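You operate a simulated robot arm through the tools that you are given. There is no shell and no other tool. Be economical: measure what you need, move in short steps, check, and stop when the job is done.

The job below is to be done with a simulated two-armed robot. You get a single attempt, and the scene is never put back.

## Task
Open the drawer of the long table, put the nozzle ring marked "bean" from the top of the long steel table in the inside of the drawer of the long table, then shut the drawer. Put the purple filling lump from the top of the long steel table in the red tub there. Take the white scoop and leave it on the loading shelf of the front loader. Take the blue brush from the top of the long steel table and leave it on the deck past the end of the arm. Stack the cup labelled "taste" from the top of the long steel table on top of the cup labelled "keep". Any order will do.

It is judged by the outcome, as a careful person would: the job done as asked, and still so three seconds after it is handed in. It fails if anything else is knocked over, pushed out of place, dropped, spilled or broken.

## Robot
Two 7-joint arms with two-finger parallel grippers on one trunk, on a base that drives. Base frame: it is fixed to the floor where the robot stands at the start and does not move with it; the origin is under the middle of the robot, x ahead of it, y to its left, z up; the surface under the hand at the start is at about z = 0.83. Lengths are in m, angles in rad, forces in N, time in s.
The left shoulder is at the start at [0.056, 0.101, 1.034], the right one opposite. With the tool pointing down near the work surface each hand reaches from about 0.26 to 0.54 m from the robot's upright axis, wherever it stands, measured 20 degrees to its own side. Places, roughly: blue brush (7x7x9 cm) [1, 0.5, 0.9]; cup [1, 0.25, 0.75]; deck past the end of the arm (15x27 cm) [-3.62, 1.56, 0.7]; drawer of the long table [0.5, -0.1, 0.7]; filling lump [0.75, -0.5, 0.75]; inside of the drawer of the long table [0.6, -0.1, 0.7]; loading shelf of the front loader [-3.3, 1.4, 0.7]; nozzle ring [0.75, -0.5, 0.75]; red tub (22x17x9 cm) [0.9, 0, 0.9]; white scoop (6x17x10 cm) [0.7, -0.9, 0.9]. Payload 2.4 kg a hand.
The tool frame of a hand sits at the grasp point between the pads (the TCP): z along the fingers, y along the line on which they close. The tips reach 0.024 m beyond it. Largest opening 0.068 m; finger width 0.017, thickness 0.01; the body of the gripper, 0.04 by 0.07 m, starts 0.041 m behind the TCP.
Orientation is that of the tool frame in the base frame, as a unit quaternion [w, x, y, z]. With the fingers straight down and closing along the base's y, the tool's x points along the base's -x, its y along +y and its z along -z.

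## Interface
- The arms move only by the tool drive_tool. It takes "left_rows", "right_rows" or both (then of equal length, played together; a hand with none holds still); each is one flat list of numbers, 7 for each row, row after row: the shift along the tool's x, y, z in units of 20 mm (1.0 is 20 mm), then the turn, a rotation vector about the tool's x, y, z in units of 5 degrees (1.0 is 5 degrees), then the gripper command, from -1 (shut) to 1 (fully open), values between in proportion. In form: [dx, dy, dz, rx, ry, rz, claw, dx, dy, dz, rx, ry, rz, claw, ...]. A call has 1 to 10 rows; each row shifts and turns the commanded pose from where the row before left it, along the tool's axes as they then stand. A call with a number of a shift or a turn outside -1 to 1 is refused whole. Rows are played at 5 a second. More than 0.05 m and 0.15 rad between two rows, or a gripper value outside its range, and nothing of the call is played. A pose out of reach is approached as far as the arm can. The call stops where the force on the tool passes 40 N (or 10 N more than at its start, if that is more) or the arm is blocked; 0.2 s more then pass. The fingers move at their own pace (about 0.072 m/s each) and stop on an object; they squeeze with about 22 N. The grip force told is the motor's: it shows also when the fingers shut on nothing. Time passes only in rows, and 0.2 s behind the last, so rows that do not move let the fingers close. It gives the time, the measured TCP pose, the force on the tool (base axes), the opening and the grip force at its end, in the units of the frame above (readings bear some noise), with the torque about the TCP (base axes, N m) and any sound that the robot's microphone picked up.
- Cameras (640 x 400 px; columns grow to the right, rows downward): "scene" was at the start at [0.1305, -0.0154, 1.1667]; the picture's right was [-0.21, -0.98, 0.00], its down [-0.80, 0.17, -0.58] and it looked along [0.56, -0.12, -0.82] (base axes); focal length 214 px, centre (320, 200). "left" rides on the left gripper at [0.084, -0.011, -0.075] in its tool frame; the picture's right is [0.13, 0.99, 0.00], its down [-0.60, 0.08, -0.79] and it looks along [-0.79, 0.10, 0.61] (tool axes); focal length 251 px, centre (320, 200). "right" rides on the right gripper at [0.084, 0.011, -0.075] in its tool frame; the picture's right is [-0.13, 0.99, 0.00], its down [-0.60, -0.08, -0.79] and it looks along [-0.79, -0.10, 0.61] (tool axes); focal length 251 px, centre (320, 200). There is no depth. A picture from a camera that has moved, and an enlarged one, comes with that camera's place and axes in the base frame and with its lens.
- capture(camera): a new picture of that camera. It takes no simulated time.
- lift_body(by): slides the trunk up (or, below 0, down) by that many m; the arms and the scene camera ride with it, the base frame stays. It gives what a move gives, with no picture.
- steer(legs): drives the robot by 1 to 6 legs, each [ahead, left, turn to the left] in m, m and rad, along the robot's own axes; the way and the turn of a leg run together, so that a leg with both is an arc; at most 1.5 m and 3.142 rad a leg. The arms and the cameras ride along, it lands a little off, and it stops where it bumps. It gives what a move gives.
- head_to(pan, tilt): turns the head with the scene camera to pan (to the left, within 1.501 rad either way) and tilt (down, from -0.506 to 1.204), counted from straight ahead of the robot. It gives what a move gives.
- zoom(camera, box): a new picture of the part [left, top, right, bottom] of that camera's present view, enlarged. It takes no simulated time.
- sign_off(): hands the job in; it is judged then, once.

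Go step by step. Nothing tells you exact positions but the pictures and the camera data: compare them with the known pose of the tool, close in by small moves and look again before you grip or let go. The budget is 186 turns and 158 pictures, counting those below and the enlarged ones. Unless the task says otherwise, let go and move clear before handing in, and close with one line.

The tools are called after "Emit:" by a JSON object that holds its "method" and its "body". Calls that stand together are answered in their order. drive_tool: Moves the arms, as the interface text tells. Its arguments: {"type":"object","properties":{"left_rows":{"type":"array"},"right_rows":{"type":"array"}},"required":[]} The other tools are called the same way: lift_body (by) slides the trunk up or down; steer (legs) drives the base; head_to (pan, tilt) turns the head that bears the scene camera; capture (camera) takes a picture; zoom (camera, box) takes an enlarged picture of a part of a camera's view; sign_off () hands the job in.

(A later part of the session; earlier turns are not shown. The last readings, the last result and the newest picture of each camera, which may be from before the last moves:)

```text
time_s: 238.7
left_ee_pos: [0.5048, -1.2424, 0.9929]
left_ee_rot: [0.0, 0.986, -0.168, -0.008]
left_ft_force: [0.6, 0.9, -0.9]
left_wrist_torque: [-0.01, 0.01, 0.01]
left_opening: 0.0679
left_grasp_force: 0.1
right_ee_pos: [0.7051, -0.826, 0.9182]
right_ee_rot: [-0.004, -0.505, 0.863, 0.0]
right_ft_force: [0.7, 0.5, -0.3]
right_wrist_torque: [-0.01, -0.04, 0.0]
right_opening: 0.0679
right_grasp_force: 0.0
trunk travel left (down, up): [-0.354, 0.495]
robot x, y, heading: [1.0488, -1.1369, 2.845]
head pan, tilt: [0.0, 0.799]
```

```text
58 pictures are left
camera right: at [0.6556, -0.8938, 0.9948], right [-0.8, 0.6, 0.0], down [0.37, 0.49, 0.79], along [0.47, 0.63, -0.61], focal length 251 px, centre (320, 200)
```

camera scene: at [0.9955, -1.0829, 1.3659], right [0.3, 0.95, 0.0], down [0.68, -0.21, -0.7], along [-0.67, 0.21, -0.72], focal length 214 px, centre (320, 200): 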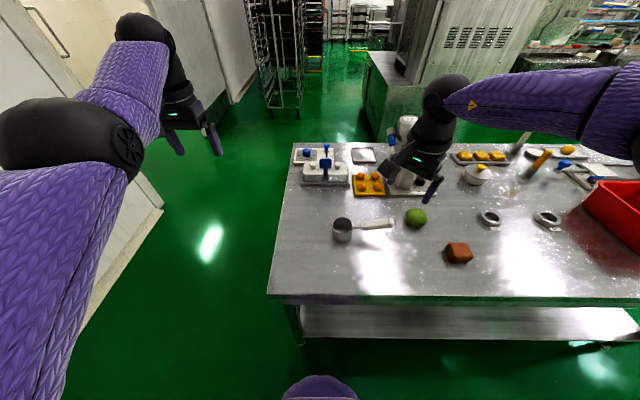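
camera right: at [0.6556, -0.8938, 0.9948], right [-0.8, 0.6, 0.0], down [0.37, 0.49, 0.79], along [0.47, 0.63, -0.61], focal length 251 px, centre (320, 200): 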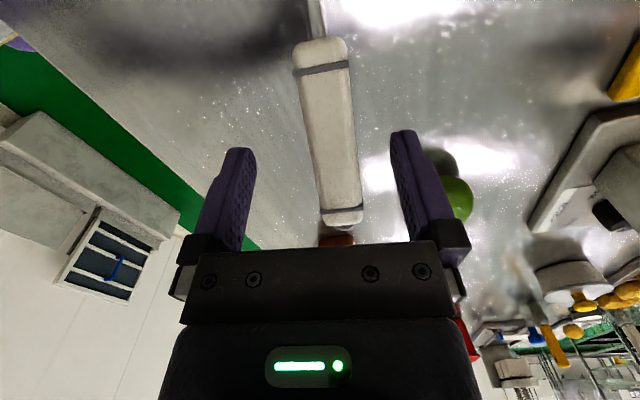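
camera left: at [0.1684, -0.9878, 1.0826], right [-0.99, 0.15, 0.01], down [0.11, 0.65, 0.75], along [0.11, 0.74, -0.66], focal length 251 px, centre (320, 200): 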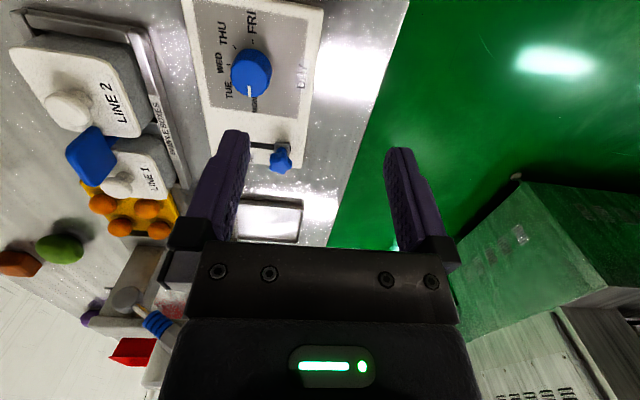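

Centred. Lowering 1.2 cm and closing.

Emit:
{"method": "lift_body", "body": {"by": -0.012}}

Emit:
{"method": "drive_tool", "body": {"right_rows": [0, 0, 0, 0, 0, 0, -1, 0, 0, 0, 0, 0, 0, -1, 0, 0, 0, 0, 0, 0, -1, 0, 0, 0, 0, 0, 0, -1]}}

Emit:
{"method": "capture", "body": {"camera": "right"}}

```text
time_s: 239.3
left_ee_pos: [0.5051, -1.2424, 0.9806]
left_ee_rot: [0.0, 0.986, -0.168, -0.007]
left_ft_force: [-1.0, -0.1, 0.2]
left_wrist_torque: [0.02, 0.0, -0.01]
left_opening: 0.0679
left_grasp_force: 0.0
right_ee_pos: [0.7043, -0.8241, 0.9067]
right_ee_rot: [-0.004, -0.505, 0.863, 0.0]
right_ft_force: [0.6, 0.5, -1.1]
right_wrist_torque: [0.0, -0.02, 0.0]
right_opening: 0.068
right_grasp_force: 0.1
trunk travel left (down, up): [-0.342, 0.507]
robot x, y, heading: [1.0474, -1.1352, 2.835]
head pan, tilt: [0.0, 0.799]
```

```text
time_s: 240.3
left_ee_pos: [0.5047, -1.2417, 0.9809]
left_ee_rot: [0.0, 0.986, -0.168, -0.007]
left_ft_force: [0.0, 0.1, -0.1]
left_wrist_torque: [0.0, -0.04, 0.01]
left_opening: 0.0679
left_grasp_force: 0.0
right_ee_pos: [0.7052, -0.8268, 0.9074]
right_ee_rot: [-0.005, -0.505, 0.863, 0.0]
right_ft_force: [-1.0, 0.7, 1.3]
right_wrist_torque: [-0.04, 0.06, -0.08]
right_opening: 0.0234
right_grasp_force: 22.0
trunk travel left (down, up): [-0.342, 0.507]
robot x, y, heading: [1.0531, -1.137, 2.837]
head pan, tilt: [0.0, 0.799]
```

```text
57 pictures are left
camera right: at [0.6559, -0.8938, 0.983], right [-0.8, 0.6, 0.0], down [0.37, 0.49, 0.79], along [0.47, 0.63, -0.61], focal length 251 px, centre (320, 200)
```

right: 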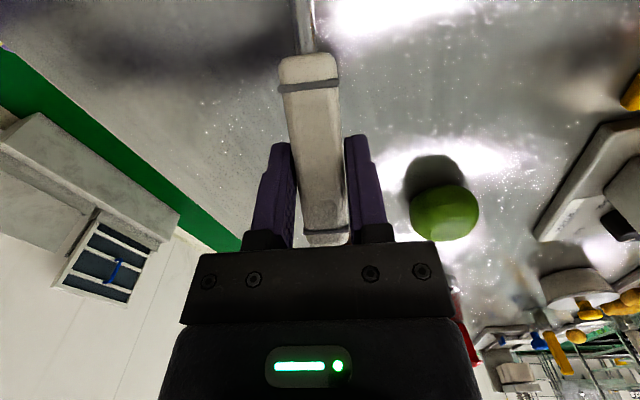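

Gripped the scoop handle. Lifting with the trunk.

Emit:
{"method": "lift_body", "body": {"by": 0.2}}

Emit:
{"method": "capture", "body": {"camera": "scene"}}

```text
time_s: 242.4
left_ee_pos: [0.5106, -1.2438, 1.2017]
left_ee_rot: [-0.003, 0.985, -0.167, -0.029]
left_ft_force: [0.4, -1.0, 0.2]
left_wrist_torque: [0.0, 0.03, 0.01]
left_opening: 0.0681
left_grasp_force: 0.0
right_ee_pos: [0.7082, -0.8251, 1.131]
right_ee_rot: [-0.024, -0.506, 0.862, 0.023]
right_ft_force: [1.1, 0.3, -2.8]
right_wrist_torque: [0.13, -0.14, -0.02]
right_opening: 0.0237
right_grasp_force: 22.1
trunk travel left (down, up): [-0.542, 0.307]
robot x, y, heading: [1.0485, -1.1357, 2.835]
head pan, tilt: [0.0, 0.799]
```

```text
56 pictures are left
camera scene: at [0.9579, -1.1069, 1.4732], right [0.3, 0.95, 0.0], down [0.68, -0.21, -0.7], along [-0.66, 0.21, -0.72], focal length 214 px, centre (320, 200)
```

scene: 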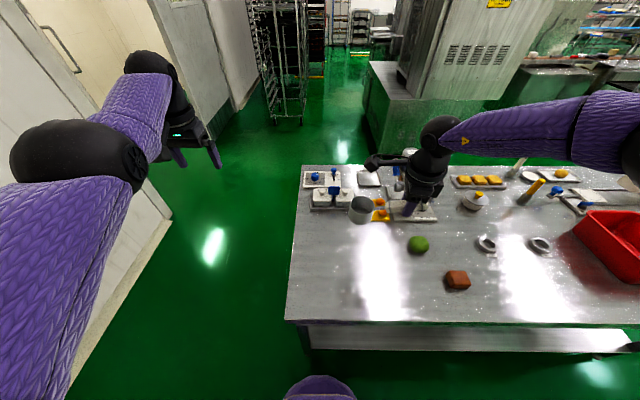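

Scoop is held. Going around the back to the left end for the brush.

Emit:
{"method": "steer", "body": {"legs": [[-0.3, 0, 0], [0, -1.1, 0], [0, -1.02, 0], [0, 0, 1.57], [0, -0.99, 0]]}}

Emit:
{"method": "head_to", "body": {"pan": 0.1, "tilt": 0.8}}

Emit:
{"method": "capture", "body": {"camera": "scene"}}

```text
time_s: 263.1
left_ee_pos: [1.1621, 0.546, 1.2025]
left_ee_rot: [0.018, 0.817, 0.576, -0.023]
left_ft_force: [0.0, 0.3, -0.7]
left_wrist_torque: [0.0, -0.01, -0.02]
left_opening: 0.0678
left_grasp_force: 0.1
right_ee_pos: [0.7447, 0.7468, 1.1328]
right_ee_rot: [0.034, 0.966, -0.255, 0.002]
right_ft_force: [0.6, -0.3, -2.8]
right_wrist_torque: [0.13, 0.17, 0.0]
right_opening: 0.0236
right_grasp_force: 22.0
trunk travel left (down, up): [-0.542, 0.307]
robot x, y, heading: [1.0568, 1.0896, -1.882]
head pan, tilt: [0.0, 0.799]
```

```text
time_s: 263.8
left_ee_pos: [1.1616, 0.5444, 1.2023]
left_ee_rot: [0.018, 0.817, 0.576, -0.022]
left_ft_force: [-0.7, 0.4, 0.6]
left_wrist_torque: [-0.04, 0.01, -0.01]
left_opening: 0.0679
left_grasp_force: 0.1
right_ee_pos: [0.7449, 0.7465, 1.1314]
right_ee_rot: [0.034, 0.966, -0.255, 0.0]
right_ft_force: [-0.7, -0.1, -2.7]
right_wrist_torque: [0.1, 0.13, 0.03]
right_opening: 0.0235
right_grasp_force: 21.3
trunk travel left (down, up): [-0.542, 0.307]
robot x, y, heading: [1.0567, 1.0892, -1.881]
head pan, tilt: [0.099, 0.799]
```

```text
55 pictures are left
camera scene: at [1.035, 0.9924, 1.4733], right [-0.98, 0.21, 0.0], down [0.15, 0.7, -0.7], along [-0.15, -0.68, -0.72], focal length 214 px, centre (320, 200)
```

scene: 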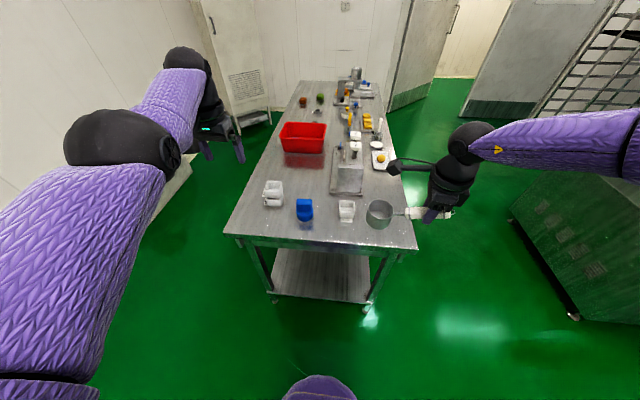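

The brush is in front at the left end. First I move the scoop hand outward, and zoom on the brush.

Emit:
{"method": "drive_tool", "body": {"right_rows": [-0.97, 0.2, 0, 0, 0, 0, -1, -0.97, 0.2, 0, 0, 0, 0, -1, -0.97, 0.2, 0, 0, 0, 0, -1, -0.97, 0.2, 0, 0, 0, 0, -1, -0.97, 0.2, 0, 0, 0, 0, -1]}}

Emit:
{"method": "zoom", "body": {"camera": "scene", "box": [250, 170, 378, 250]}}

```text
time_s: 265.0
left_ee_pos: [1.1603, 0.5454, 1.2023]
left_ee_rot: [0.018, 0.817, 0.576, -0.023]
left_ft_force: [-0.6, -0.4, 0.0]
left_wrist_torque: [-0.03, -0.02, 0.03]
left_opening: 0.0678
left_grasp_force: 0.0
right_ee_pos: [0.6517, 0.7755, 1.1307]
right_ee_rot: [0.033, 0.966, -0.255, 0.002]
right_ft_force: [-0.1, 0.5, -2.6]
right_wrist_torque: [0.13, 0.16, -0.03]
right_opening: 0.0236
right_grasp_force: 21.9
trunk travel left (down, up): [-0.542, 0.307]
robot x, y, heading: [1.0565, 1.0894, -1.877]
head pan, tilt: [0.099, 0.799]
```

```text
5.00 times, centred on (314, 210) of scene
camera zoom: at [1.0346, 0.9925, 1.4733], right [-0.98, 0.21, 0.0], down [0.15, 0.7, -0.7], along [-0.14, -0.68, -0.72], focal length 1072 px, centre (350, 150)
```

zoom: 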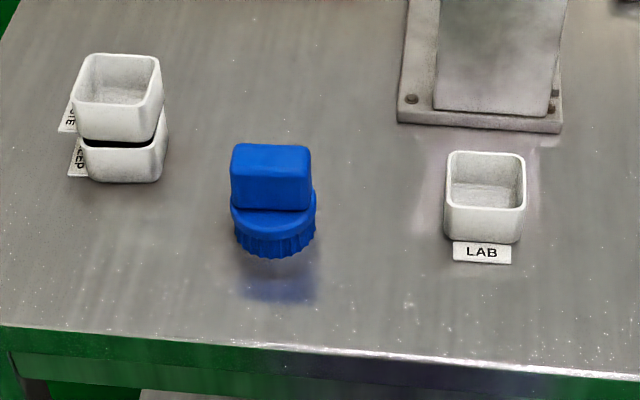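

Brush at (0.981,0.465), block ≈5.5×3.7 cm on a round base. Moving the base so the left hand is above it, then lowering.

Emit:
{"method": "steer", "body": {"legs": [[0, -0.147, 0], [0.13, 0, 0]]}}

Emit:
{"method": "lift_body", "body": {"by": -0.14}}

Emit:
{"method": "capture", "body": {"camera": "left"}}

Emit:
{"method": "capture", "body": {"camera": "scene"}}

```text
time_s: 267.2
left_ee_pos: [0.9809, 0.465, 1.2021]
left_ee_rot: [0.017, 0.817, 0.576, -0.022]
left_ft_force: [-0.5, 0.1, -0.4]
left_wrist_torque: [0.0, -0.01, 0.03]
left_opening: 0.0681
left_grasp_force: 0.1
right_ee_pos: [0.4726, 0.6958, 1.1303]
right_ee_rot: [0.034, 0.966, -0.256, 0.001]
right_ft_force: [-0.8, -0.1, -3.5]
right_wrist_torque: [0.14, 0.19, -0.01]
right_opening: 0.0235
right_grasp_force: 21.7
trunk travel left (down, up): [-0.542, 0.307]
robot x, y, heading: [0.8807, 1.011, -1.875]
head pan, tilt: [0.099, 0.799]
```

```text
time_s: 268.9
left_ee_pos: [0.9816, 0.4623, 1.0487]
left_ee_rot: [0.01, 0.817, 0.576, -0.011]
left_ft_force: [-0.4, 0.2, 0.3]
left_wrist_torque: [-0.01, -0.02, 0.0]
left_opening: 0.0676
left_grasp_force: 0.0
right_ee_pos: [0.4724, 0.6974, 0.9911]
right_ee_rot: [0.034, 0.966, -0.255, 0.002]
right_ft_force: [1.2, 0.5, -2.3]
right_wrist_torque: [0.06, 0.12, -0.01]
right_opening: 0.0234
right_grasp_force: 22.3
trunk travel left (down, up): [-0.402, 0.447]
robot x, y, heading: [0.8779, 1.0025, -1.881]
head pan, tilt: [0.099, 0.799]
```

```text
53 pictures are left
camera left: at [0.9996, 0.5461, 1.1215], right [0.98, -0.21, 0.0], down [-0.12, -0.57, 0.81], along [-0.17, -0.79, -0.59], focal length 251 px, centre (320, 200)
```

left: 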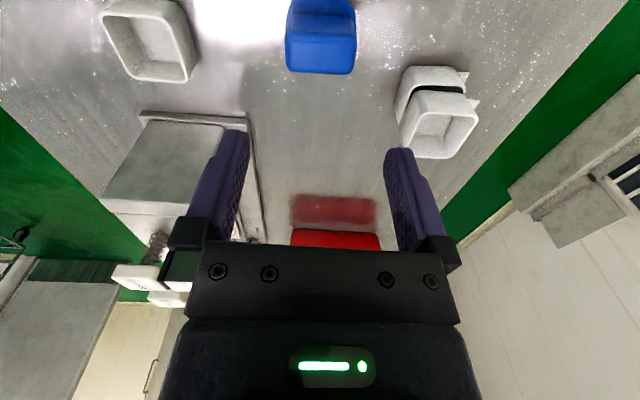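

```text
52 pictures are left
camera scene: at [0.852, 0.8995, 1.3328], right [-0.98, 0.21, 0.0], down [0.15, 0.7, -0.7], along [-0.15, -0.68, -0.72], focal length 214 px, centre (320, 200)
```

scene: 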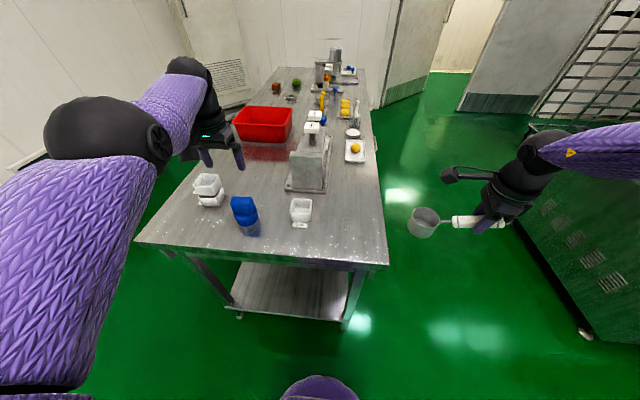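

The left hand is right above the brush and the scoop hangs clear of the table. Lowering further.

Emit:
{"method": "lift_body", "body": {"by": -0.075}}

Emit:
{"method": "capture", "body": {"camera": "left"}}

```text
time_s: 270.0
left_ee_pos: [0.9802, 0.4584, 0.9599]
left_ee_rot: [-0.002, 0.817, 0.576, 0.0]
left_ft_force: [-0.3, -0.7, 0.3]
left_wrist_torque: [0.02, -0.01, 0.03]
left_opening: 0.0677
left_grasp_force: 0.0
right_ee_pos: [0.4728, 0.6969, 0.9154]
right_ee_rot: [0.034, 0.966, -0.256, 0.001]
right_ft_force: [-0.2, 0.1, -2.9]
right_wrist_torque: [0.09, 0.14, 0.01]
right_opening: 0.0235
right_grasp_force: 21.8
trunk travel left (down, up): [-0.327, 0.522]
robot x, y, heading: [0.8828, 1.0077, -1.881]
head pan, tilt: [0.099, 0.799]
```

```text
51 pictures are left
camera left: at [0.998, 0.5399, 1.0353], right [0.98, -0.21, 0.0], down [-0.13, -0.6, 0.79], along [-0.17, -0.77, -0.61], focal length 251 px, centre (320, 200)
```

left: 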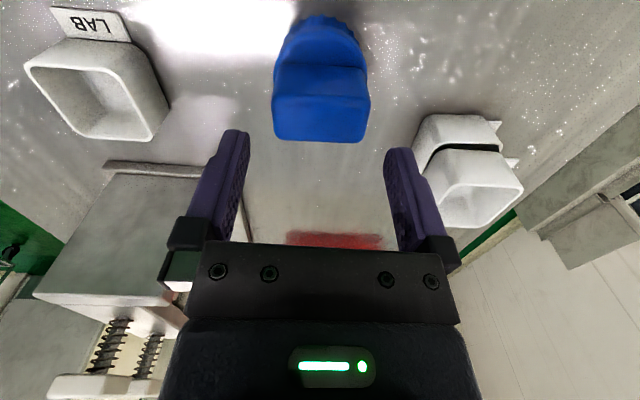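

Aligned in position; rotating ~6° to match the block and descending.

Emit:
{"method": "drive_tool", "body": {"left_rows": [0.1, 0, 0, 0, 0, -0.6, 1, 0.1, 0, 0, 0, 0, -0.6, 1, 0, 0, 0.9, 0, 0, 0, 1, 0, 0, 0.9, 0, 0, 0, 1, 0, 0, 0.6, 0, 0, 0, 1]}}

Emit:
{"method": "capture", "body": {"camera": "left"}}

```text
time_s: 271.2
left_ee_pos: [0.9813, 0.4585, 0.9118]
left_ee_rot: [-0.002, 0.786, 0.619, 0.002]
left_ft_force: [0.1, 1.0, 0.5]
left_wrist_torque: [-0.02, -0.01, 0.0]
left_opening: 0.0685
left_grasp_force: 0.0
left hand out of reach, approached as far as the arm can: row 2
right_ee_pos: [0.4738, 0.6965, 0.9154]
right_ee_rot: [0.034, 0.966, -0.255, 0.001]
right_ft_force: [1.3, -1.1, -2.8]
right_wrist_torque: [0.08, 0.12, -0.02]
right_opening: 0.0235
right_grasp_force: 22.1
trunk travel left (down, up): [-0.327, 0.522]
robot x, y, heading: [0.8797, 1.0049, -1.884]
head pan, tilt: [0.099, 0.799]
```

```text
50 pictures are left
camera left: at [0.9899, 0.5416, 0.9873], right [0.99, -0.11, 0.0], down [-0.07, -0.61, 0.79], along [-0.08, -0.79, -0.61], focal length 251 px, centre (320, 200)
```

left: 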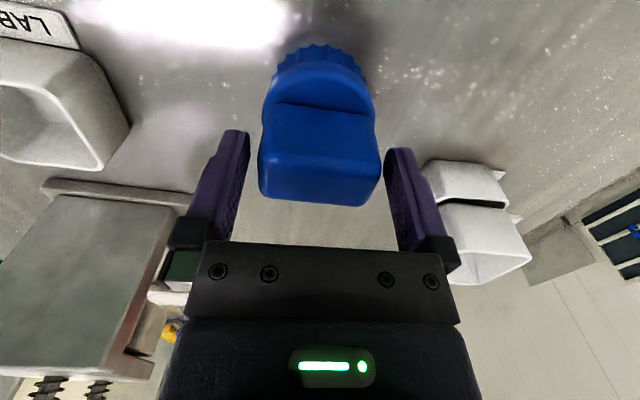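

Emit:
{"method": "drive_tool", "body": {"left_rows": [0, 0, 0.35, 0, 0, 0, 1, 0, 0, 0, 0, 0, 0, -1, 0, 0, 0, 0, 0, 0, -1, 0, 0, 0, 0, 0, 0, -1, 0, 0, -0.5, 0, 0, 0, -1, 0, 0, -1, 0, 0, 0, -1]}}

Emit:
{"method": "lift_body", "body": {"by": 0.15}}

Emit:
{"method": "capture", "body": {"camera": "left"}}

```text
time_s: 272.6
left_ee_pos: [0.9801, 0.4568, 0.9356]
left_ee_rot: [-0.001, 0.785, 0.619, 0.002]
left_ft_force: [0.0, -0.1, -1.8]
left_wrist_torque: [0.02, 0.01, -0.01]
left_opening: 0.0578
left_grasp_force: 21.6
right_ee_pos: [0.4725, 0.6971, 0.9157]
right_ee_rot: [0.035, 0.966, -0.256, 0.001]
right_ft_force: [0.2, -0.4, -2.6]
right_wrist_torque: [0.14, 0.15, -0.01]
right_opening: 0.0235
right_grasp_force: 22.0
trunk travel left (down, up): [-0.327, 0.522]
robot x, y, heading: [0.8784, 1.0076, -1.875]
head pan, tilt: [0.099, 0.799]
```

```text
time_s: 274.4
left_ee_pos: [0.9828, 0.4615, 1.1092]
left_ee_rot: [0.013, 0.786, 0.618, -0.02]
left_ft_force: [0.1, 0.4, -2.1]
left_wrist_torque: [0.0, 0.0, -0.02]
left_opening: 0.0579
left_grasp_force: 22.1
right_ee_pos: [0.4732, 0.6972, 1.0657]
right_ee_rot: [0.033, 0.966, -0.255, 0.001]
right_ft_force: [-0.2, -1.0, -2.7]
right_wrist_torque: [0.13, 0.16, 0.02]
right_opening: 0.0238
right_grasp_force: 21.8
trunk travel left (down, up): [-0.477, 0.372]
robot x, y, heading: [0.8778, 1.0053, -1.884]
head pan, tilt: [0.099, 0.799]
```

```text
49 pictures are left
camera left: at [0.9925, 0.5488, 1.1799], right [0.99, -0.11, -0.01], down [-0.05, -0.57, 0.82], along [-0.09, -0.81, -0.57], focal length 251 px, centre (320, 200)
```

left: 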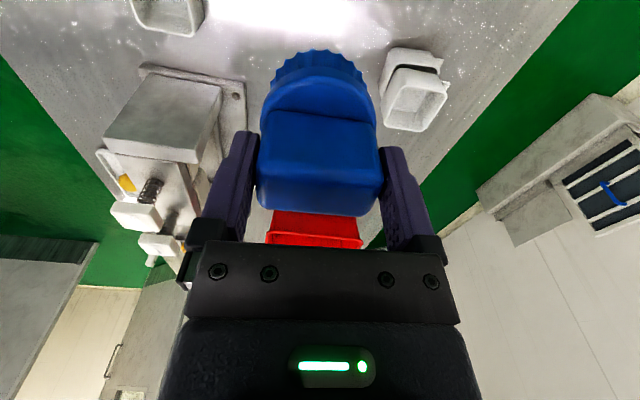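

Both the brush (left) and scoop (right) are held. Backing away and turning toward the loader area to look.

Emit:
{"method": "steer", "body": {"legs": [[-0.4, 0, 0], [0, 0, -1.26]]}}

Emit:
{"method": "head_to", "body": {"pan": 0.0, "tilt": 0.35}}

Emit:
{"method": "capture", "body": {"camera": "scene"}}

```text
time_s: 280.0
left_ee_pos: [0.5138, 1.1238, 1.1091]
left_ee_rot: [0.0, 0.999, 0.04, -0.023]
left_ft_force: [-0.3, -0.5, -2.2]
left_wrist_torque: [-0.01, 0.03, 0.01]
left_opening: 0.0579
left_grasp_force: 22.5
right_ee_pos: [0.5784, 1.6802, 1.0663]
right_ee_rot: [-0.028, -0.633, 0.773, 0.019]
right_ft_force: [0.7, 0.5, -3.6]
right_wrist_torque: [0.23, -0.06, -0.01]
right_opening: 0.0235
right_grasp_force: 22.1
trunk travel left (down, up): [-0.477, 0.372]
robot x, y, heading: [1.0009, 1.3954, -3.137]
head pan, tilt: [0.099, 0.799]
```

```text
time_s: 280.9
left_ee_pos: [0.5148, 1.123, 1.1101]
left_ee_rot: [-0.002, 0.999, 0.039, -0.024]
left_ft_force: [-0.1, -0.7, -1.7]
left_wrist_torque: [0.01, 0.03, -0.03]
left_opening: 0.0578
left_grasp_force: 21.4
right_ee_pos: [0.5795, 1.6804, 1.0662]
right_ee_rot: [-0.027, -0.633, 0.773, 0.018]
right_ft_force: [-0.2, -0.3, -3.0]
right_wrist_torque: [0.18, -0.05, 0.0]
right_opening: 0.0234
right_grasp_force: 21.9
trunk travel left (down, up): [-0.477, 0.372]
robot x, y, heading: [1.0024, 1.393, -3.136]
head pan, tilt: [0.0, 0.351]
```

```text
48 pictures are left
camera scene: at [0.8854, 1.3908, 1.4476], right [-0.01, 1.0, 0.0], down [0.34, 0.0, -0.94], along [-0.94, -0.01, -0.34], focal length 214 px, centre (320, 200)
```

scene: 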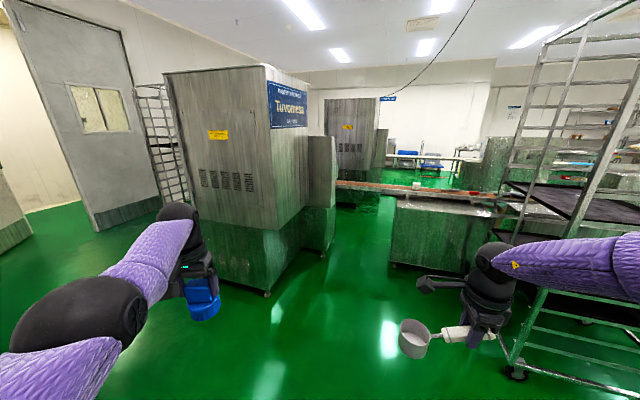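

Zooming towards the target area ((-3.3,1.4) projects near pixel (322,163)).

Emit:
{"method": "zoom", "body": {"camera": "scene", "box": [240, 80, 500, 260]}}

Emit:
{"method": "head_to", "body": {"pan": 0.7, "tilt": 0.4}}

Emit:
{"method": "capture", "body": {"camera": "scene"}}

```text
2.22 times, centred on (370, 170) of scene
camera zoom: at [0.8854, 1.3908, 1.4476], right [-0.01, 1.0, 0.0], down [0.34, 0.0, -0.94], along [-0.94, -0.01, -0.34], focal length 477 px, centre (209, 267)
```

zoom: 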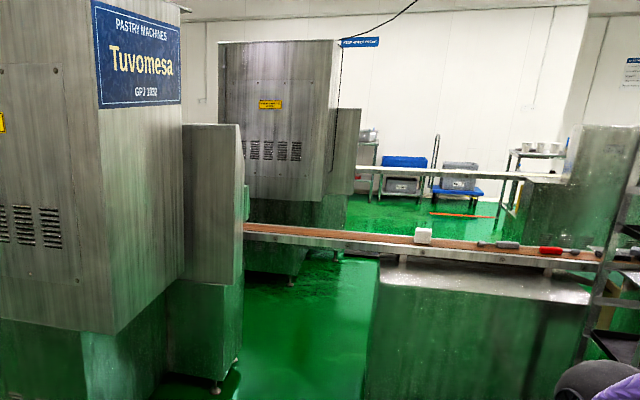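

```text
time_s: 282.0
left_ee_pos: [0.5152, 1.1231, 1.1108]
left_ee_rot: [0.0, 0.999, 0.039, -0.024]
left_ft_force: [-0.4, 0.0, -1.0]
left_wrist_torque: [-0.03, -0.02, -0.01]
left_opening: 0.0577
left_grasp_force: 22.3
right_ee_pos: [0.5782, 1.6806, 1.0655]
right_ee_rot: [-0.027, -0.633, 0.774, 0.019]
right_ft_force: [0.0, -0.1, -2.5]
right_wrist_torque: [0.22, -0.05, 0.02]
right_opening: 0.0236
right_grasp_force: 22.3
trunk travel left (down, up): [-0.477, 0.372]
robot x, y, heading: [1.0021, 1.3931, -3.137]
head pan, tilt: [0.7, 0.4]
```

```text
46 pictures are left
camera scene: at [0.908, 1.3314, 1.4432], right [-0.65, 0.76, 0.0], down [0.3, 0.25, -0.92], along [-0.7, -0.6, -0.39], focal length 214 px, centre (320, 200)
```

scene: 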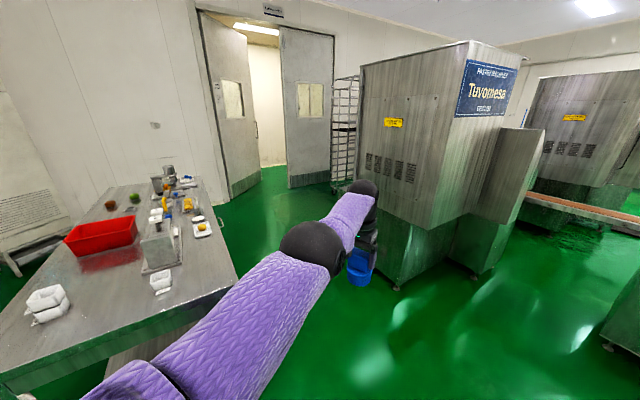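

The target is hidden behind the side box of the near machine. Raising the trunk to look over it.

Emit:
{"method": "lift_body", "body": {"by": 0.36}}

Emit:
{"method": "head_to", "body": {"pan": 0.0, "tilt": 0.35}}

Emit:
{"method": "zoom", "body": {"camera": "scene", "box": [240, 60, 480, 210]}}

```text
time_s: 285.5
left_ee_pos: [0.5184, 1.1227, 1.4842]
left_ee_rot: [-0.001, 0.998, 0.039, -0.039]
left_ft_force: [0.4, 0.6, -1.6]
left_wrist_torque: [-0.01, -0.02, -0.01]
left_opening: 0.0577
left_grasp_force: 22.0
right_ee_pos: [0.5795, 1.6812, 1.426]
right_ee_rot: [-0.028, -0.633, 0.774, 0.02]
right_ft_force: [0.4, -0.6, -2.5]
right_wrist_torque: [0.23, -0.03, -0.01]
right_opening: 0.0238
right_grasp_force: 22.0
trunk travel left (down, up): [-0.837, 0.012]
robot x, y, heading: [1.0015, 1.3923, -3.133]
head pan, tilt: [0.7, 0.4]
```

```text
time_s: 286.5
left_ee_pos: [0.519, 1.1226, 1.4836]
left_ee_rot: [-0.001, 0.999, 0.038, -0.039]
left_ft_force: [-0.1, -0.6, -1.9]
left_wrist_torque: [-0.02, -0.01, 0.02]
left_opening: 0.058
left_grasp_force: 22.4
right_ee_pos: [0.5784, 1.68, 1.4263]
right_ee_rot: [-0.028, -0.633, 0.773, 0.02]
right_ft_force: [0.4, -0.7, -2.7]
right_wrist_torque: [0.2, -0.06, 0.02]
right_opening: 0.0236
right_grasp_force: 21.9
trunk travel left (down, up): [-0.837, 0.012]
robot x, y, heading: [1.0012, 1.3915, -3.134]
head pan, tilt: [0.0, 0.351]
```

```text
2.67 times, centred on (360, 135) of scene
camera zoom: at [0.8974, 1.3908, 1.8082], right [-0.01, 1.0, 0.0], down [0.34, 0.0, -0.94], along [-0.94, -0.01, -0.34], focal length 572 px, centre (213, 373)
```

zoom: 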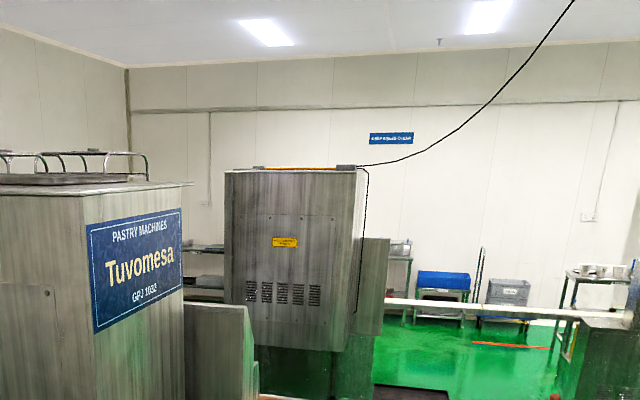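

The loader appears to be on the left side of the second machine, so I go around the near machine's left. Lowering the trunk, turning to face along the table axis, and driving down the corridor.

Emit:
{"method": "lift_body", "body": {"by": -0.2}}

Emit:
{"method": "steer", "body": {"legs": [[0, 0, -0.312], [0.72, 0, 0], [0, 1.2, 0], [0, 1.2, 0]]}}

Emit:
{"method": "capture", "body": {"camera": "scene"}}

```text
time_s: 288.7
left_ee_pos: [0.519, 1.1244, 1.2847]
left_ee_rot: [-0.002, 0.999, 0.038, -0.039]
left_ft_force: [-0.5, -0.8, -1.5]
left_wrist_torque: [0.04, -0.02, 0.01]
left_opening: 0.0578
left_grasp_force: 21.8
right_ee_pos: [0.5788, 1.6807, 1.2253]
right_ee_rot: [-0.028, -0.632, 0.774, 0.019]
right_ft_force: [0.7, 0.2, -2.6]
right_wrist_torque: [0.22, -0.08, 0.04]
right_opening: 0.0241
right_grasp_force: 22.3
trunk travel left (down, up): [-0.637, 0.212]
robot x, y, heading: [1.0002, 1.392, -3.139]
head pan, tilt: [0.0, 0.351]
```

```text
time_s: 305.1
left_ee_pos: [-0.9635, -0.7859, 1.2844]
left_ee_rot: [-0.007, 0.992, -0.12, -0.039]
left_ft_force: [-0.2, -1.2, -1.4]
left_wrist_torque: [-0.01, -0.02, 0.04]
left_opening: 0.0578
left_grasp_force: 21.8
right_ee_pos: [-0.7341, -0.2762, 1.2261]
right_ee_rot: [-0.025, -0.502, 0.864, 0.022]
right_ft_force: [-0.2, 0.0, -3.1]
right_wrist_torque: [0.17, -0.05, 0.04]
right_opening: 0.024
right_grasp_force: 22.1
trunk travel left (down, up): [-0.637, 0.212]
robot x, y, heading: [-0.4199, -0.6853, 2.836]
head pan, tilt: [0.0, 0.351]
```

```text
44 pictures are left
camera scene: at [-0.5227, -0.6498, 1.6081], right [0.3, 0.95, 0.0], down [0.33, -0.1, -0.94], along [-0.89, 0.29, -0.34], focal length 214 px, centre (320, 200)
```

scene: 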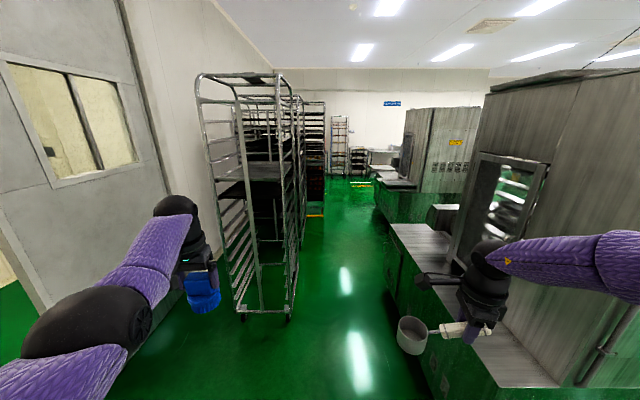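

I can see machine 2 with a shelf at its front on the aisle side. Zooming in.

Emit:
{"method": "zoom", "body": {"camera": "scene", "box": [330, 90, 490, 240]}}

Emit:
{"method": "zoom", "body": {"camera": "scene", "box": [360, 150, 440, 200]}}

```text
2.67 times, centred on (410, 165) of scene
camera zoom: at [-0.5227, -0.6498, 1.6081], right [0.3, 0.95, 0.0], down [0.33, -0.1, -0.94], along [-0.89, 0.29, -0.34], focal length 572 px, centre (80, 293)
```

zoom: 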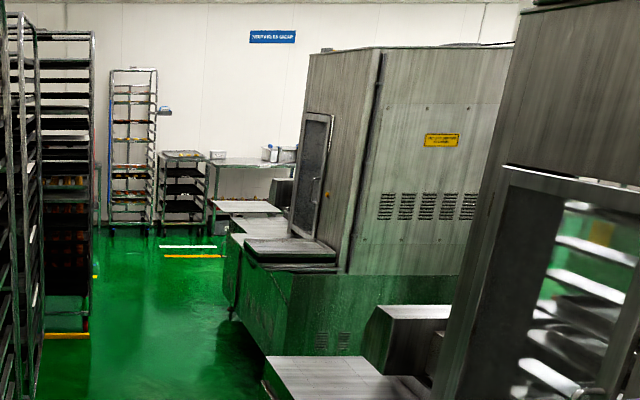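

```text
8.00 times, centred on (400, 175) of scene
camera zoom: at [-0.5227, -0.6498, 1.6081], right [0.3, 0.95, 0.0], down [0.33, -0.1, -0.94], along [-0.89, 0.29, -0.34], focal length 1716 px, centre (-320, 400)
```

zoom: 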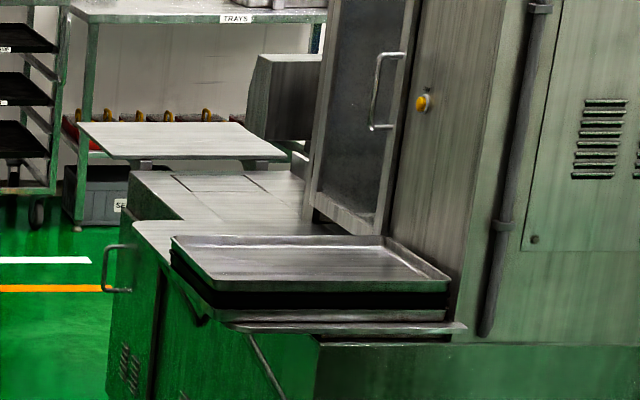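

The loader counter is at machine 2's aisle side. The aisle is narrow, so I'll turn sideways to face the machines, then strafe along it. First turn and check the aisle by looking left.

Emit:
{"method": "steer", "body": {"legs": [[0, 0, -1.57], [0.13, 0, 0]]}}

Emit:
{"method": "head_to", "body": {"pan": 1.4, "tilt": 0.55}}

Emit:
{"method": "capture", "body": {"camera": "scene"}}

```text
time_s: 310.1
left_ee_pos: [-0.4898, -0.0157, 1.2822]
left_ee_rot: [0.032, -0.62, 0.784, 0.022]
left_ft_force: [1.3, 0.5, -1.4]
left_wrist_torque: [-0.04, 0.0, 0.0]
left_opening: 0.0579
left_grasp_force: 21.9
right_ee_pos: [0.0221, -0.2434, 1.2263]
right_ee_rot: [-0.002, 0.253, 0.967, 0.033]
right_ft_force: [-0.3, 1.3, -2.6]
right_wrist_torque: [-0.09, -0.14, -0.01]
right_opening: 0.0235
right_grasp_force: 21.6
trunk travel left (down, up): [-0.637, 0.212]
robot x, y, heading: [-0.3843, -0.5603, 1.269]
head pan, tilt: [0.0, 0.351]
```

```text
time_s: 311.7
left_ee_pos: [-0.4894, -0.0163, 1.2828]
left_ee_rot: [0.032, -0.619, 0.784, 0.022]
left_ft_force: [0.8, 0.6, -1.8]
left_wrist_torque: [-0.01, 0.02, -0.01]
left_opening: 0.0578
left_grasp_force: 22.3
right_ee_pos: [0.022, -0.243, 1.2261]
right_ee_rot: [-0.001, 0.253, 0.967, 0.034]
right_ft_force: [0.7, -0.4, -2.8]
right_wrist_torque: [-0.08, -0.14, 0.0]
right_opening: 0.0233
right_grasp_force: 22.2
trunk travel left (down, up): [-0.637, 0.212]
robot x, y, heading: [-0.3852, -0.5587, 1.267]
head pan, tilt: [1.4, 0.55]
```

```text
41 pictures are left
camera scene: at [-0.4583, -0.5048, 1.5899], right [0.46, 0.89, 0.0], down [0.46, -0.24, -0.85], along [-0.76, 0.39, -0.52], focal length 214 px, centre (320, 200)
```

scene: 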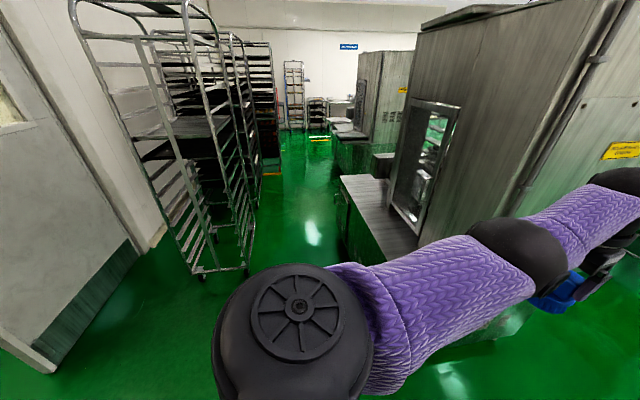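

Aisle is clear enough at s≈0.6. Strafing along it.

Emit:
{"method": "steer", "body": {"legs": [[0.04, 0, 0], [0, 1.2, 0], [0, 1.2, 0], [0.12, 0, 0]]}}

Emit:
{"method": "head_to", "body": {"pan": 0.6, "tilt": 0.7}}

Emit:
{"method": "capture", "body": {"camera": "scene"}}

```text
time_s: 324.8
left_ee_pos: [-2.762, 0.8497, 1.2841]
left_ee_rot: [0.032, -0.625, 0.78, 0.022]
left_ft_force: [-0.4, 0.5, -1.3]
left_wrist_torque: [0.0, 0.0, 0.01]
left_opening: 0.0578
left_grasp_force: 21.9
right_ee_pos: [-2.2471, 0.6307, 1.2269]
right_ee_rot: [-0.001, 0.247, 0.969, 0.033]
right_ft_force: [0.0, 0.6, -2.8]
right_wrist_torque: [-0.12, -0.18, -0.02]
right_opening: 0.0238
right_grasp_force: 21.8
trunk travel left (down, up): [-0.637, 0.212]
robot x, y, heading: [-2.6429, 0.3089, 1.28]
head pan, tilt: [1.4, 0.55]
```

```text
time_s: 326.0
left_ee_pos: [-2.7634, 0.8496, 1.2839]
left_ee_rot: [0.032, -0.625, 0.78, 0.023]
left_ft_force: [0.0, 0.9, -1.6]
left_wrist_torque: [-0.03, 0.01, 0.03]
left_opening: 0.0578
left_grasp_force: 22.1
right_ee_pos: [-2.2469, 0.6292, 1.2255]
right_ee_rot: [-0.001, 0.246, 0.969, 0.034]
right_ft_force: [0.0, 0.0, -2.3]
right_wrist_torque: [-0.08, -0.14, 0.02]
right_opening: 0.0234
right_grasp_force: 22.0
trunk travel left (down, up): [-0.637, 0.212]
robot x, y, heading: [-2.6495, 0.309, 1.286]
head pan, tilt: [0.6, 0.7]
```

```text
40 pictures are left
camera scene: at [-2.6685, 0.4023, 1.5767], right [0.95, 0.31, 0.0], down [0.2, -0.61, -0.76], along [-0.24, 0.73, -0.64], focal length 214 px, centre (320, 200)
```

scene: 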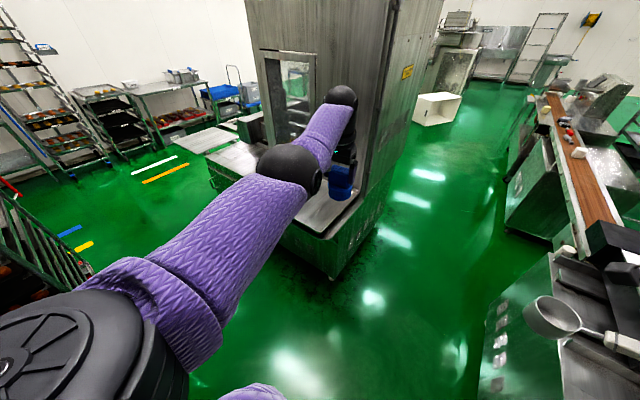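

Continuing along the aisle to be in front of machine 2's counter.

Emit:
{"method": "steer", "body": {"legs": [[0, 0.62, -0.015]]}}

Emit:
{"method": "head_to", "body": {"pan": -0.05, "tilt": 0.85}}

Emit:
{"method": "capture", "body": {"camera": "scene"}}

```text
time_s: 329.4
left_ee_pos: [-3.3464, 1.0343, 1.2846]
left_ee_rot: [0.033, -0.618, 0.785, 0.022]
left_ft_force: [0.5, 0.6, -2.0]
left_wrist_torque: [-0.03, -0.03, -0.02]
left_opening: 0.0577
left_grasp_force: 22.0
right_ee_pos: [-2.8342, 0.8051, 1.2256]
right_ee_rot: [-0.002, 0.254, 0.967, 0.034]
right_ft_force: [-0.5, 0.8, -3.0]
right_wrist_torque: [-0.12, -0.14, 0.0]
right_opening: 0.0236
right_grasp_force: 22.2
trunk travel left (down, up): [-0.637, 0.212]
robot x, y, heading: [-3.2393, 0.4914, 1.267]
head pan, tilt: [0.6, 0.7]
```

```text
time_s: 330.5
left_ee_pos: [-3.346, 1.0329, 1.2846]
left_ee_rot: [0.033, -0.617, 0.786, 0.022]
left_ft_force: [-0.3, 0.2, -1.9]
left_wrist_torque: [-0.03, 0.01, -0.02]
left_opening: 0.0578
left_grasp_force: 22.1
right_ee_pos: [-2.8347, 0.8042, 1.2259]
right_ee_rot: [-0.001, 0.255, 0.966, 0.034]
right_ft_force: [0.7, -0.1, -3.0]
right_wrist_torque: [-0.08, -0.11, 0.02]
right_opening: 0.0235
right_grasp_force: 22.1
trunk travel left (down, up): [-0.637, 0.212]
robot x, y, heading: [-3.2423, 0.489, 1.268]
head pan, tilt: [-0.051, 0.85]
```

```text
39 pictures are left
camera scene: at [-3.2089, 0.5775, 1.5644], right [0.94, -0.35, 0.0], down [-0.26, -0.7, -0.66], along [0.23, 0.62, -0.75], focal length 214 px, centre (320, 200)
```

scene: 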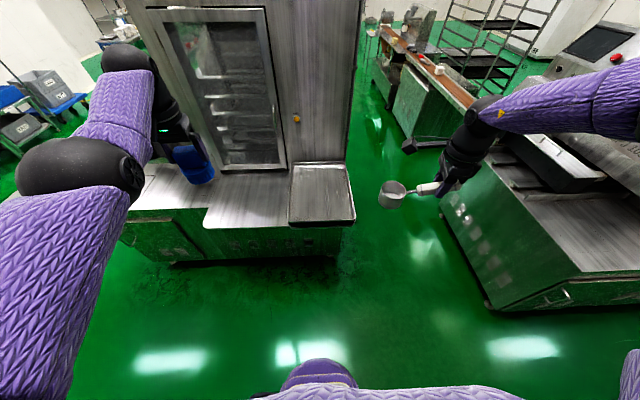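

The shelf in front of the oven door matches (-3.3,1.4,≈0.72). Zooming to study the shelf and the deck left of it.

Emit:
{"method": "zoom", "body": {"camera": "scene", "box": [110, 120, 370, 280]}}

Emit:
{"method": "capture", "body": {"camera": "left"}}

```text
2.46 times, centred on (240, 200) of scene
camera zoom: at [-3.2089, 0.5775, 1.5644], right [0.94, -0.35, 0.0], down [-0.26, -0.7, -0.66], along [0.23, 0.62, -0.75], focal length 528 px, centre (517, 200)
```

zoom: 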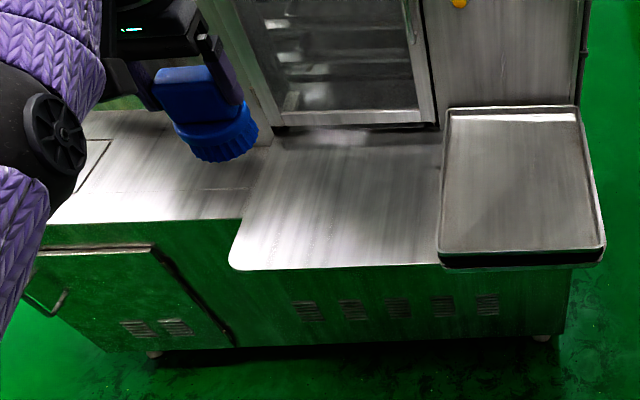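

```text
37 pictures are left
camera left: at [-3.3575, 0.9435, 1.3521], right [-0.99, 0.11, -0.01], down [0.05, 0.54, 0.84], along [0.1, 0.83, -0.55], focal length 251 px, centre (320, 200)
```

left: 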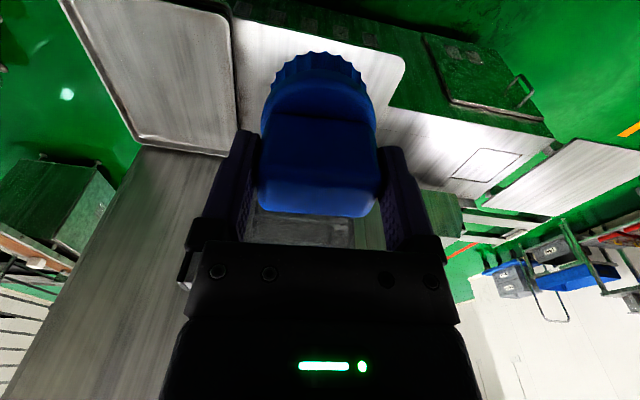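

Shelf spans roughly n −3.34..−3.70 at z≈0.80; the deck is the counter to its left. Moving closer and left, then looking with the left arm out of the line of sight.

Emit:
{"method": "steer", "body": {"legs": [[0.25, 0, 0], [0, 0.4, 0]]}}

Emit:
{"method": "head_to", "body": {"pan": 0.15, "tilt": 0.9}}

Emit:
{"method": "capture", "body": {"camera": "scene"}}

Emit:
{"method": "capture", "body": {"camera": "left"}}

```text
time_s: 334.4
left_ee_pos: [-3.6563, 1.3928, 1.2838]
left_ee_rot: [0.033, -0.619, 0.784, 0.022]
left_ft_force: [-0.2, -0.7, -1.0]
left_wrist_torque: [-0.06, 0.01, -0.03]
left_opening: 0.0577
left_grasp_force: 21.7
right_ee_pos: [-3.1448, 1.1648, 1.2262]
right_ee_rot: [-0.002, 0.253, 0.967, 0.034]
right_ft_force: [0.4, 0.0, -3.2]
right_wrist_torque: [-0.09, -0.18, 0.01]
right_opening: 0.0236
right_grasp_force: 22.3
trunk travel left (down, up): [-0.637, 0.212]
robot x, y, heading: [-3.5482, 0.8514, 1.263]
head pan, tilt: [-0.051, 0.85]
```

```text
time_s: 335.1
left_ee_pos: [-3.6555, 1.3925, 1.2836]
left_ee_rot: [0.033, -0.619, 0.784, 0.022]
left_ft_force: [-0.3, -0.6, -1.4]
left_wrist_torque: [-0.02, 0.02, 0.0]
left_opening: 0.0576
left_grasp_force: 22.3
right_ee_pos: [-3.1423, 1.1658, 1.2261]
right_ee_rot: [-0.002, 0.253, 0.967, 0.034]
right_ft_force: [0.2, 0.5, -3.0]
right_wrist_torque: [-0.13, -0.2, -0.03]
right_opening: 0.0237
right_grasp_force: 21.8
trunk travel left (down, up): [-0.637, 0.212]
robot x, y, heading: [-3.5476, 0.8492, 1.266]
head pan, tilt: [0.15, 0.901]
```

```text
36 pictures are left
camera scene: at [-3.5325, 0.9378, 1.5606], right [0.99, -0.15, 0.0], down [-0.12, -0.77, -0.62], along [0.1, 0.61, -0.78], focal length 214 px, centre (320, 200)
```

scene: 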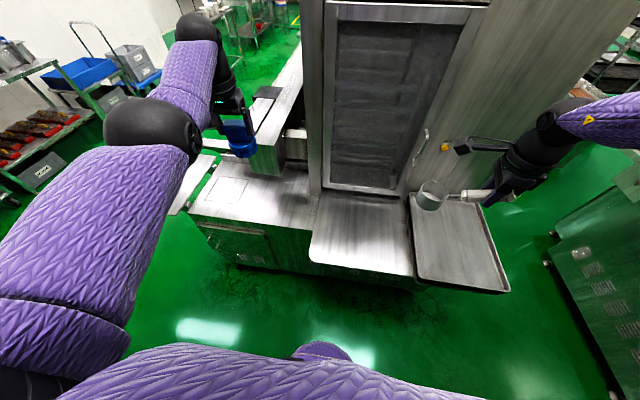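

```text
35 pictures are left
camera left: at [-3.6668, 1.3021, 1.3521], right [-0.99, 0.1, -0.01], down [0.04, 0.54, 0.84], along [0.1, 0.83, -0.55], focal length 251 px, centre (320, 200)
```

left: 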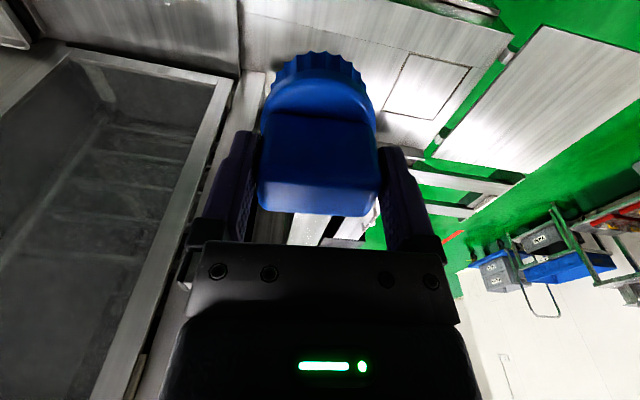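

Emit:
{"method": "zoom", "body": {"camera": "scene", "box": [160, 120, 352, 240]}}

```text
3.33 times, centred on (256, 180) of scene
camera zoom: at [-3.5325, 0.9378, 1.5606], right [0.99, -0.15, 0.0], down [-0.12, -0.77, -0.62], along [0.1, 0.61, -0.78], focal length 715 px, centre (533, 267)
```

zoom: 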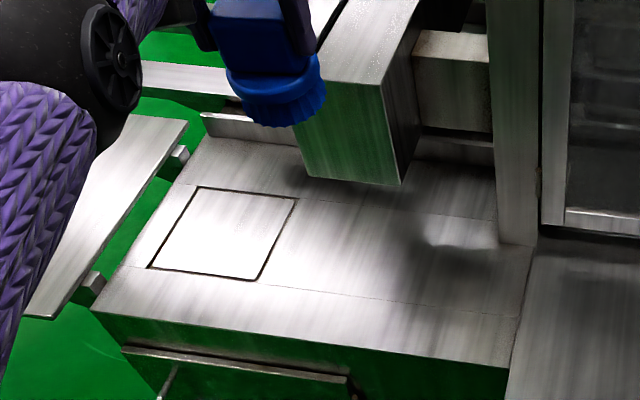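

I understand the layout: the "arm" is the conveyor box ending above the counter; the deck is the 15×27 cm band in front of its end, centred at about (-3.618,1.562). First I'll place the scoop on the shelf with the right hand.

Emit:
{"method": "steer", "body": {"legs": [[0, 0.137, 0], [0.1, 0, 0]]}}

Emit:
{"method": "lift_body", "body": {"by": -0.23}}

Emit:
{"method": "capture", "body": {"camera": "scene"}}

Emit:
{"method": "capture", "body": {"camera": "right"}}

```text
time_s: 337.2
left_ee_pos: [-3.7565, 1.53, 1.2843]
left_ee_rot: [0.032, -0.619, 0.784, 0.021]
left_ft_force: [0.6, 0.0, -2.0]
left_wrist_torque: [-0.04, 0.03, 0.01]
left_opening: 0.0577
left_grasp_force: 22.1
right_ee_pos: [-3.2442, 1.3006, 1.2272]
right_ee_rot: [-0.002, 0.254, 0.967, 0.033]
right_ft_force: [-0.5, 0.0, -2.3]
right_wrist_torque: [-0.12, -0.15, -0.01]
right_opening: 0.0237
right_grasp_force: 21.8
trunk travel left (down, up): [-0.637, 0.212]
robot x, y, heading: [-3.65, 0.9841, 1.266]
head pan, tilt: [0.15, 0.901]
```

```text
time_s: 339.6
left_ee_pos: [-3.7568, 1.5285, 1.0539]
left_ee_rot: [0.032, -0.62, 0.784, 0.023]
left_ft_force: [0.1, -0.3, -2.3]
left_wrist_torque: [-0.01, -0.01, 0.0]
left_opening: 0.0575
left_grasp_force: 22.1
right_ee_pos: [-3.2453, 1.3015, 0.9958]
right_ee_rot: [-0.002, 0.254, 0.967, 0.033]
right_ft_force: [1.3, 0.5, -3.0]
right_wrist_torque: [-0.07, -0.18, -0.03]
right_opening: 0.0236
right_grasp_force: 22.3
trunk travel left (down, up): [-0.407, 0.442]
robot x, y, heading: [-3.6501, 0.9895, 1.266]
head pan, tilt: [0.15, 0.901]
```

```text
33 pictures are left
camera scene: at [-3.6283, 1.0909, 1.3299], right [0.99, -0.15, 0.0], down [-0.12, -0.77, -0.62], along [0.1, 0.61, -0.78], focal length 214 px, centre (320, 200)
```

scene: 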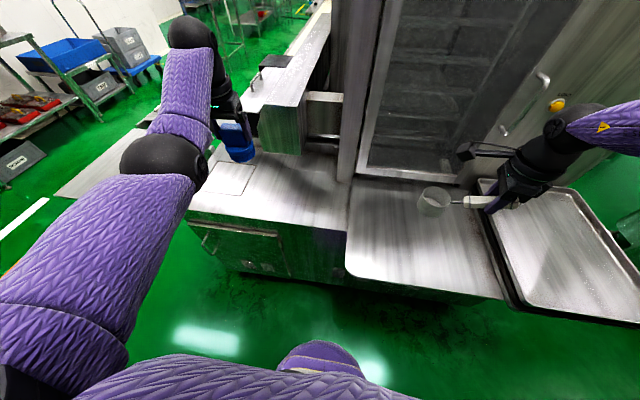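

```text
32 pictures are left
camera right: at [-3.3124, 1.3455, 1.074], right [0.6, 0.8, 0.06], down [0.48, -0.42, 0.77], along [0.64, -0.43, -0.63], focal length 251 px, centre (320, 200)
```

right: 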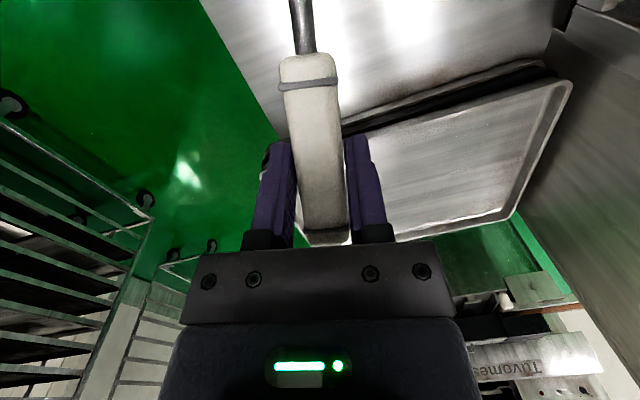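

Scoop is above the middle of the shelf. Lowering the right hand gradually.

Emit:
{"method": "drive_tool", "body": {"right_rows": [0, 0, 0.9, 0, 0, 0, -1, 0, 0, 0.9, 0, 0, 0, -1, 0, 0, 0.9, 0, 0, 0, -1, 0, 0, 0.9, 0, 0, 0, -1, 0, 0, 0.9, 0, 0, 0, -1]}}

Emit:
{"method": "capture", "body": {"camera": "scene"}}

```text
time_s: 340.8
left_ee_pos: [-3.7561, 1.5294, 1.0539]
left_ee_rot: [0.033, -0.619, 0.785, 0.022]
left_ft_force: [-0.3, 0.5, -1.5]
left_wrist_torque: [-0.07, -0.01, -0.01]
left_opening: 0.0574
left_grasp_force: 22.3
right_ee_pos: [-3.2498, 1.2903, 0.9223]
right_ee_rot: [-0.002, 0.254, 0.967, 0.035]
right_ft_force: [-0.3, 0.4, -3.1]
right_wrist_torque: [-0.11, -0.12, -0.04]
right_opening: 0.0236
right_grasp_force: 21.9
right hand out of reach, approached as far as the arm can: row 4, 5
trunk travel left (down, up): [-0.407, 0.442]
robot x, y, heading: [-3.6477, 0.9905, 1.265]
head pan, tilt: [0.15, 0.901]
```

```text
31 pictures are left
camera scene: at [-3.6283, 1.0911, 1.3298], right [0.99, -0.15, 0.0], down [-0.12, -0.77, -0.62], along [0.1, 0.61, -0.78], focal length 214 px, centre (320, 200)
```

scene: 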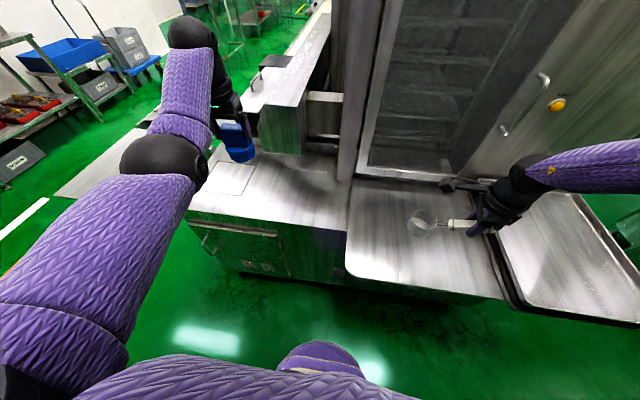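

Emit:
{"method": "lift_body", "body": {"by": -0.04}}

Emit:
{"method": "zoom", "body": {"camera": "scene", "box": [340, 170, 532, 290]}}

```text
time_s: 341.6
left_ee_pos: [-3.7565, 1.5283, 1.0147]
left_ee_rot: [0.032, -0.619, 0.784, 0.022]
left_ft_force: [0.4, -0.3, -1.9]
left_wrist_torque: [-0.04, 0.02, 0.0]
left_opening: 0.0577
left_grasp_force: 22.2
right_ee_pos: [-3.2482, 1.2895, 0.8824]
right_ee_rot: [-0.001, 0.253, 0.967, 0.033]
right_ft_force: [1.1, 0.5, -2.7]
right_wrist_torque: [-0.11, -0.15, 0.02]
right_opening: 0.0235
right_grasp_force: 22.3
trunk travel left (down, up): [-0.367, 0.482]
robot x, y, heading: [-3.6511, 0.9881, 1.265]
head pan, tilt: [0.15, 0.901]
```

```text
3.33 times, centred on (436, 230) of scene
camera zoom: at [-3.6266, 1.0964, 1.2895], right [0.99, -0.15, 0.0], down [-0.12, -0.77, -0.62], along [0.1, 0.61, -0.78], focal length 715 px, centre (-67, 100)
```

zoom: 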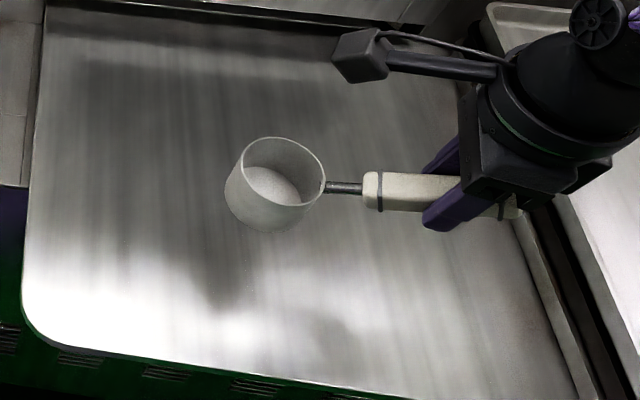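

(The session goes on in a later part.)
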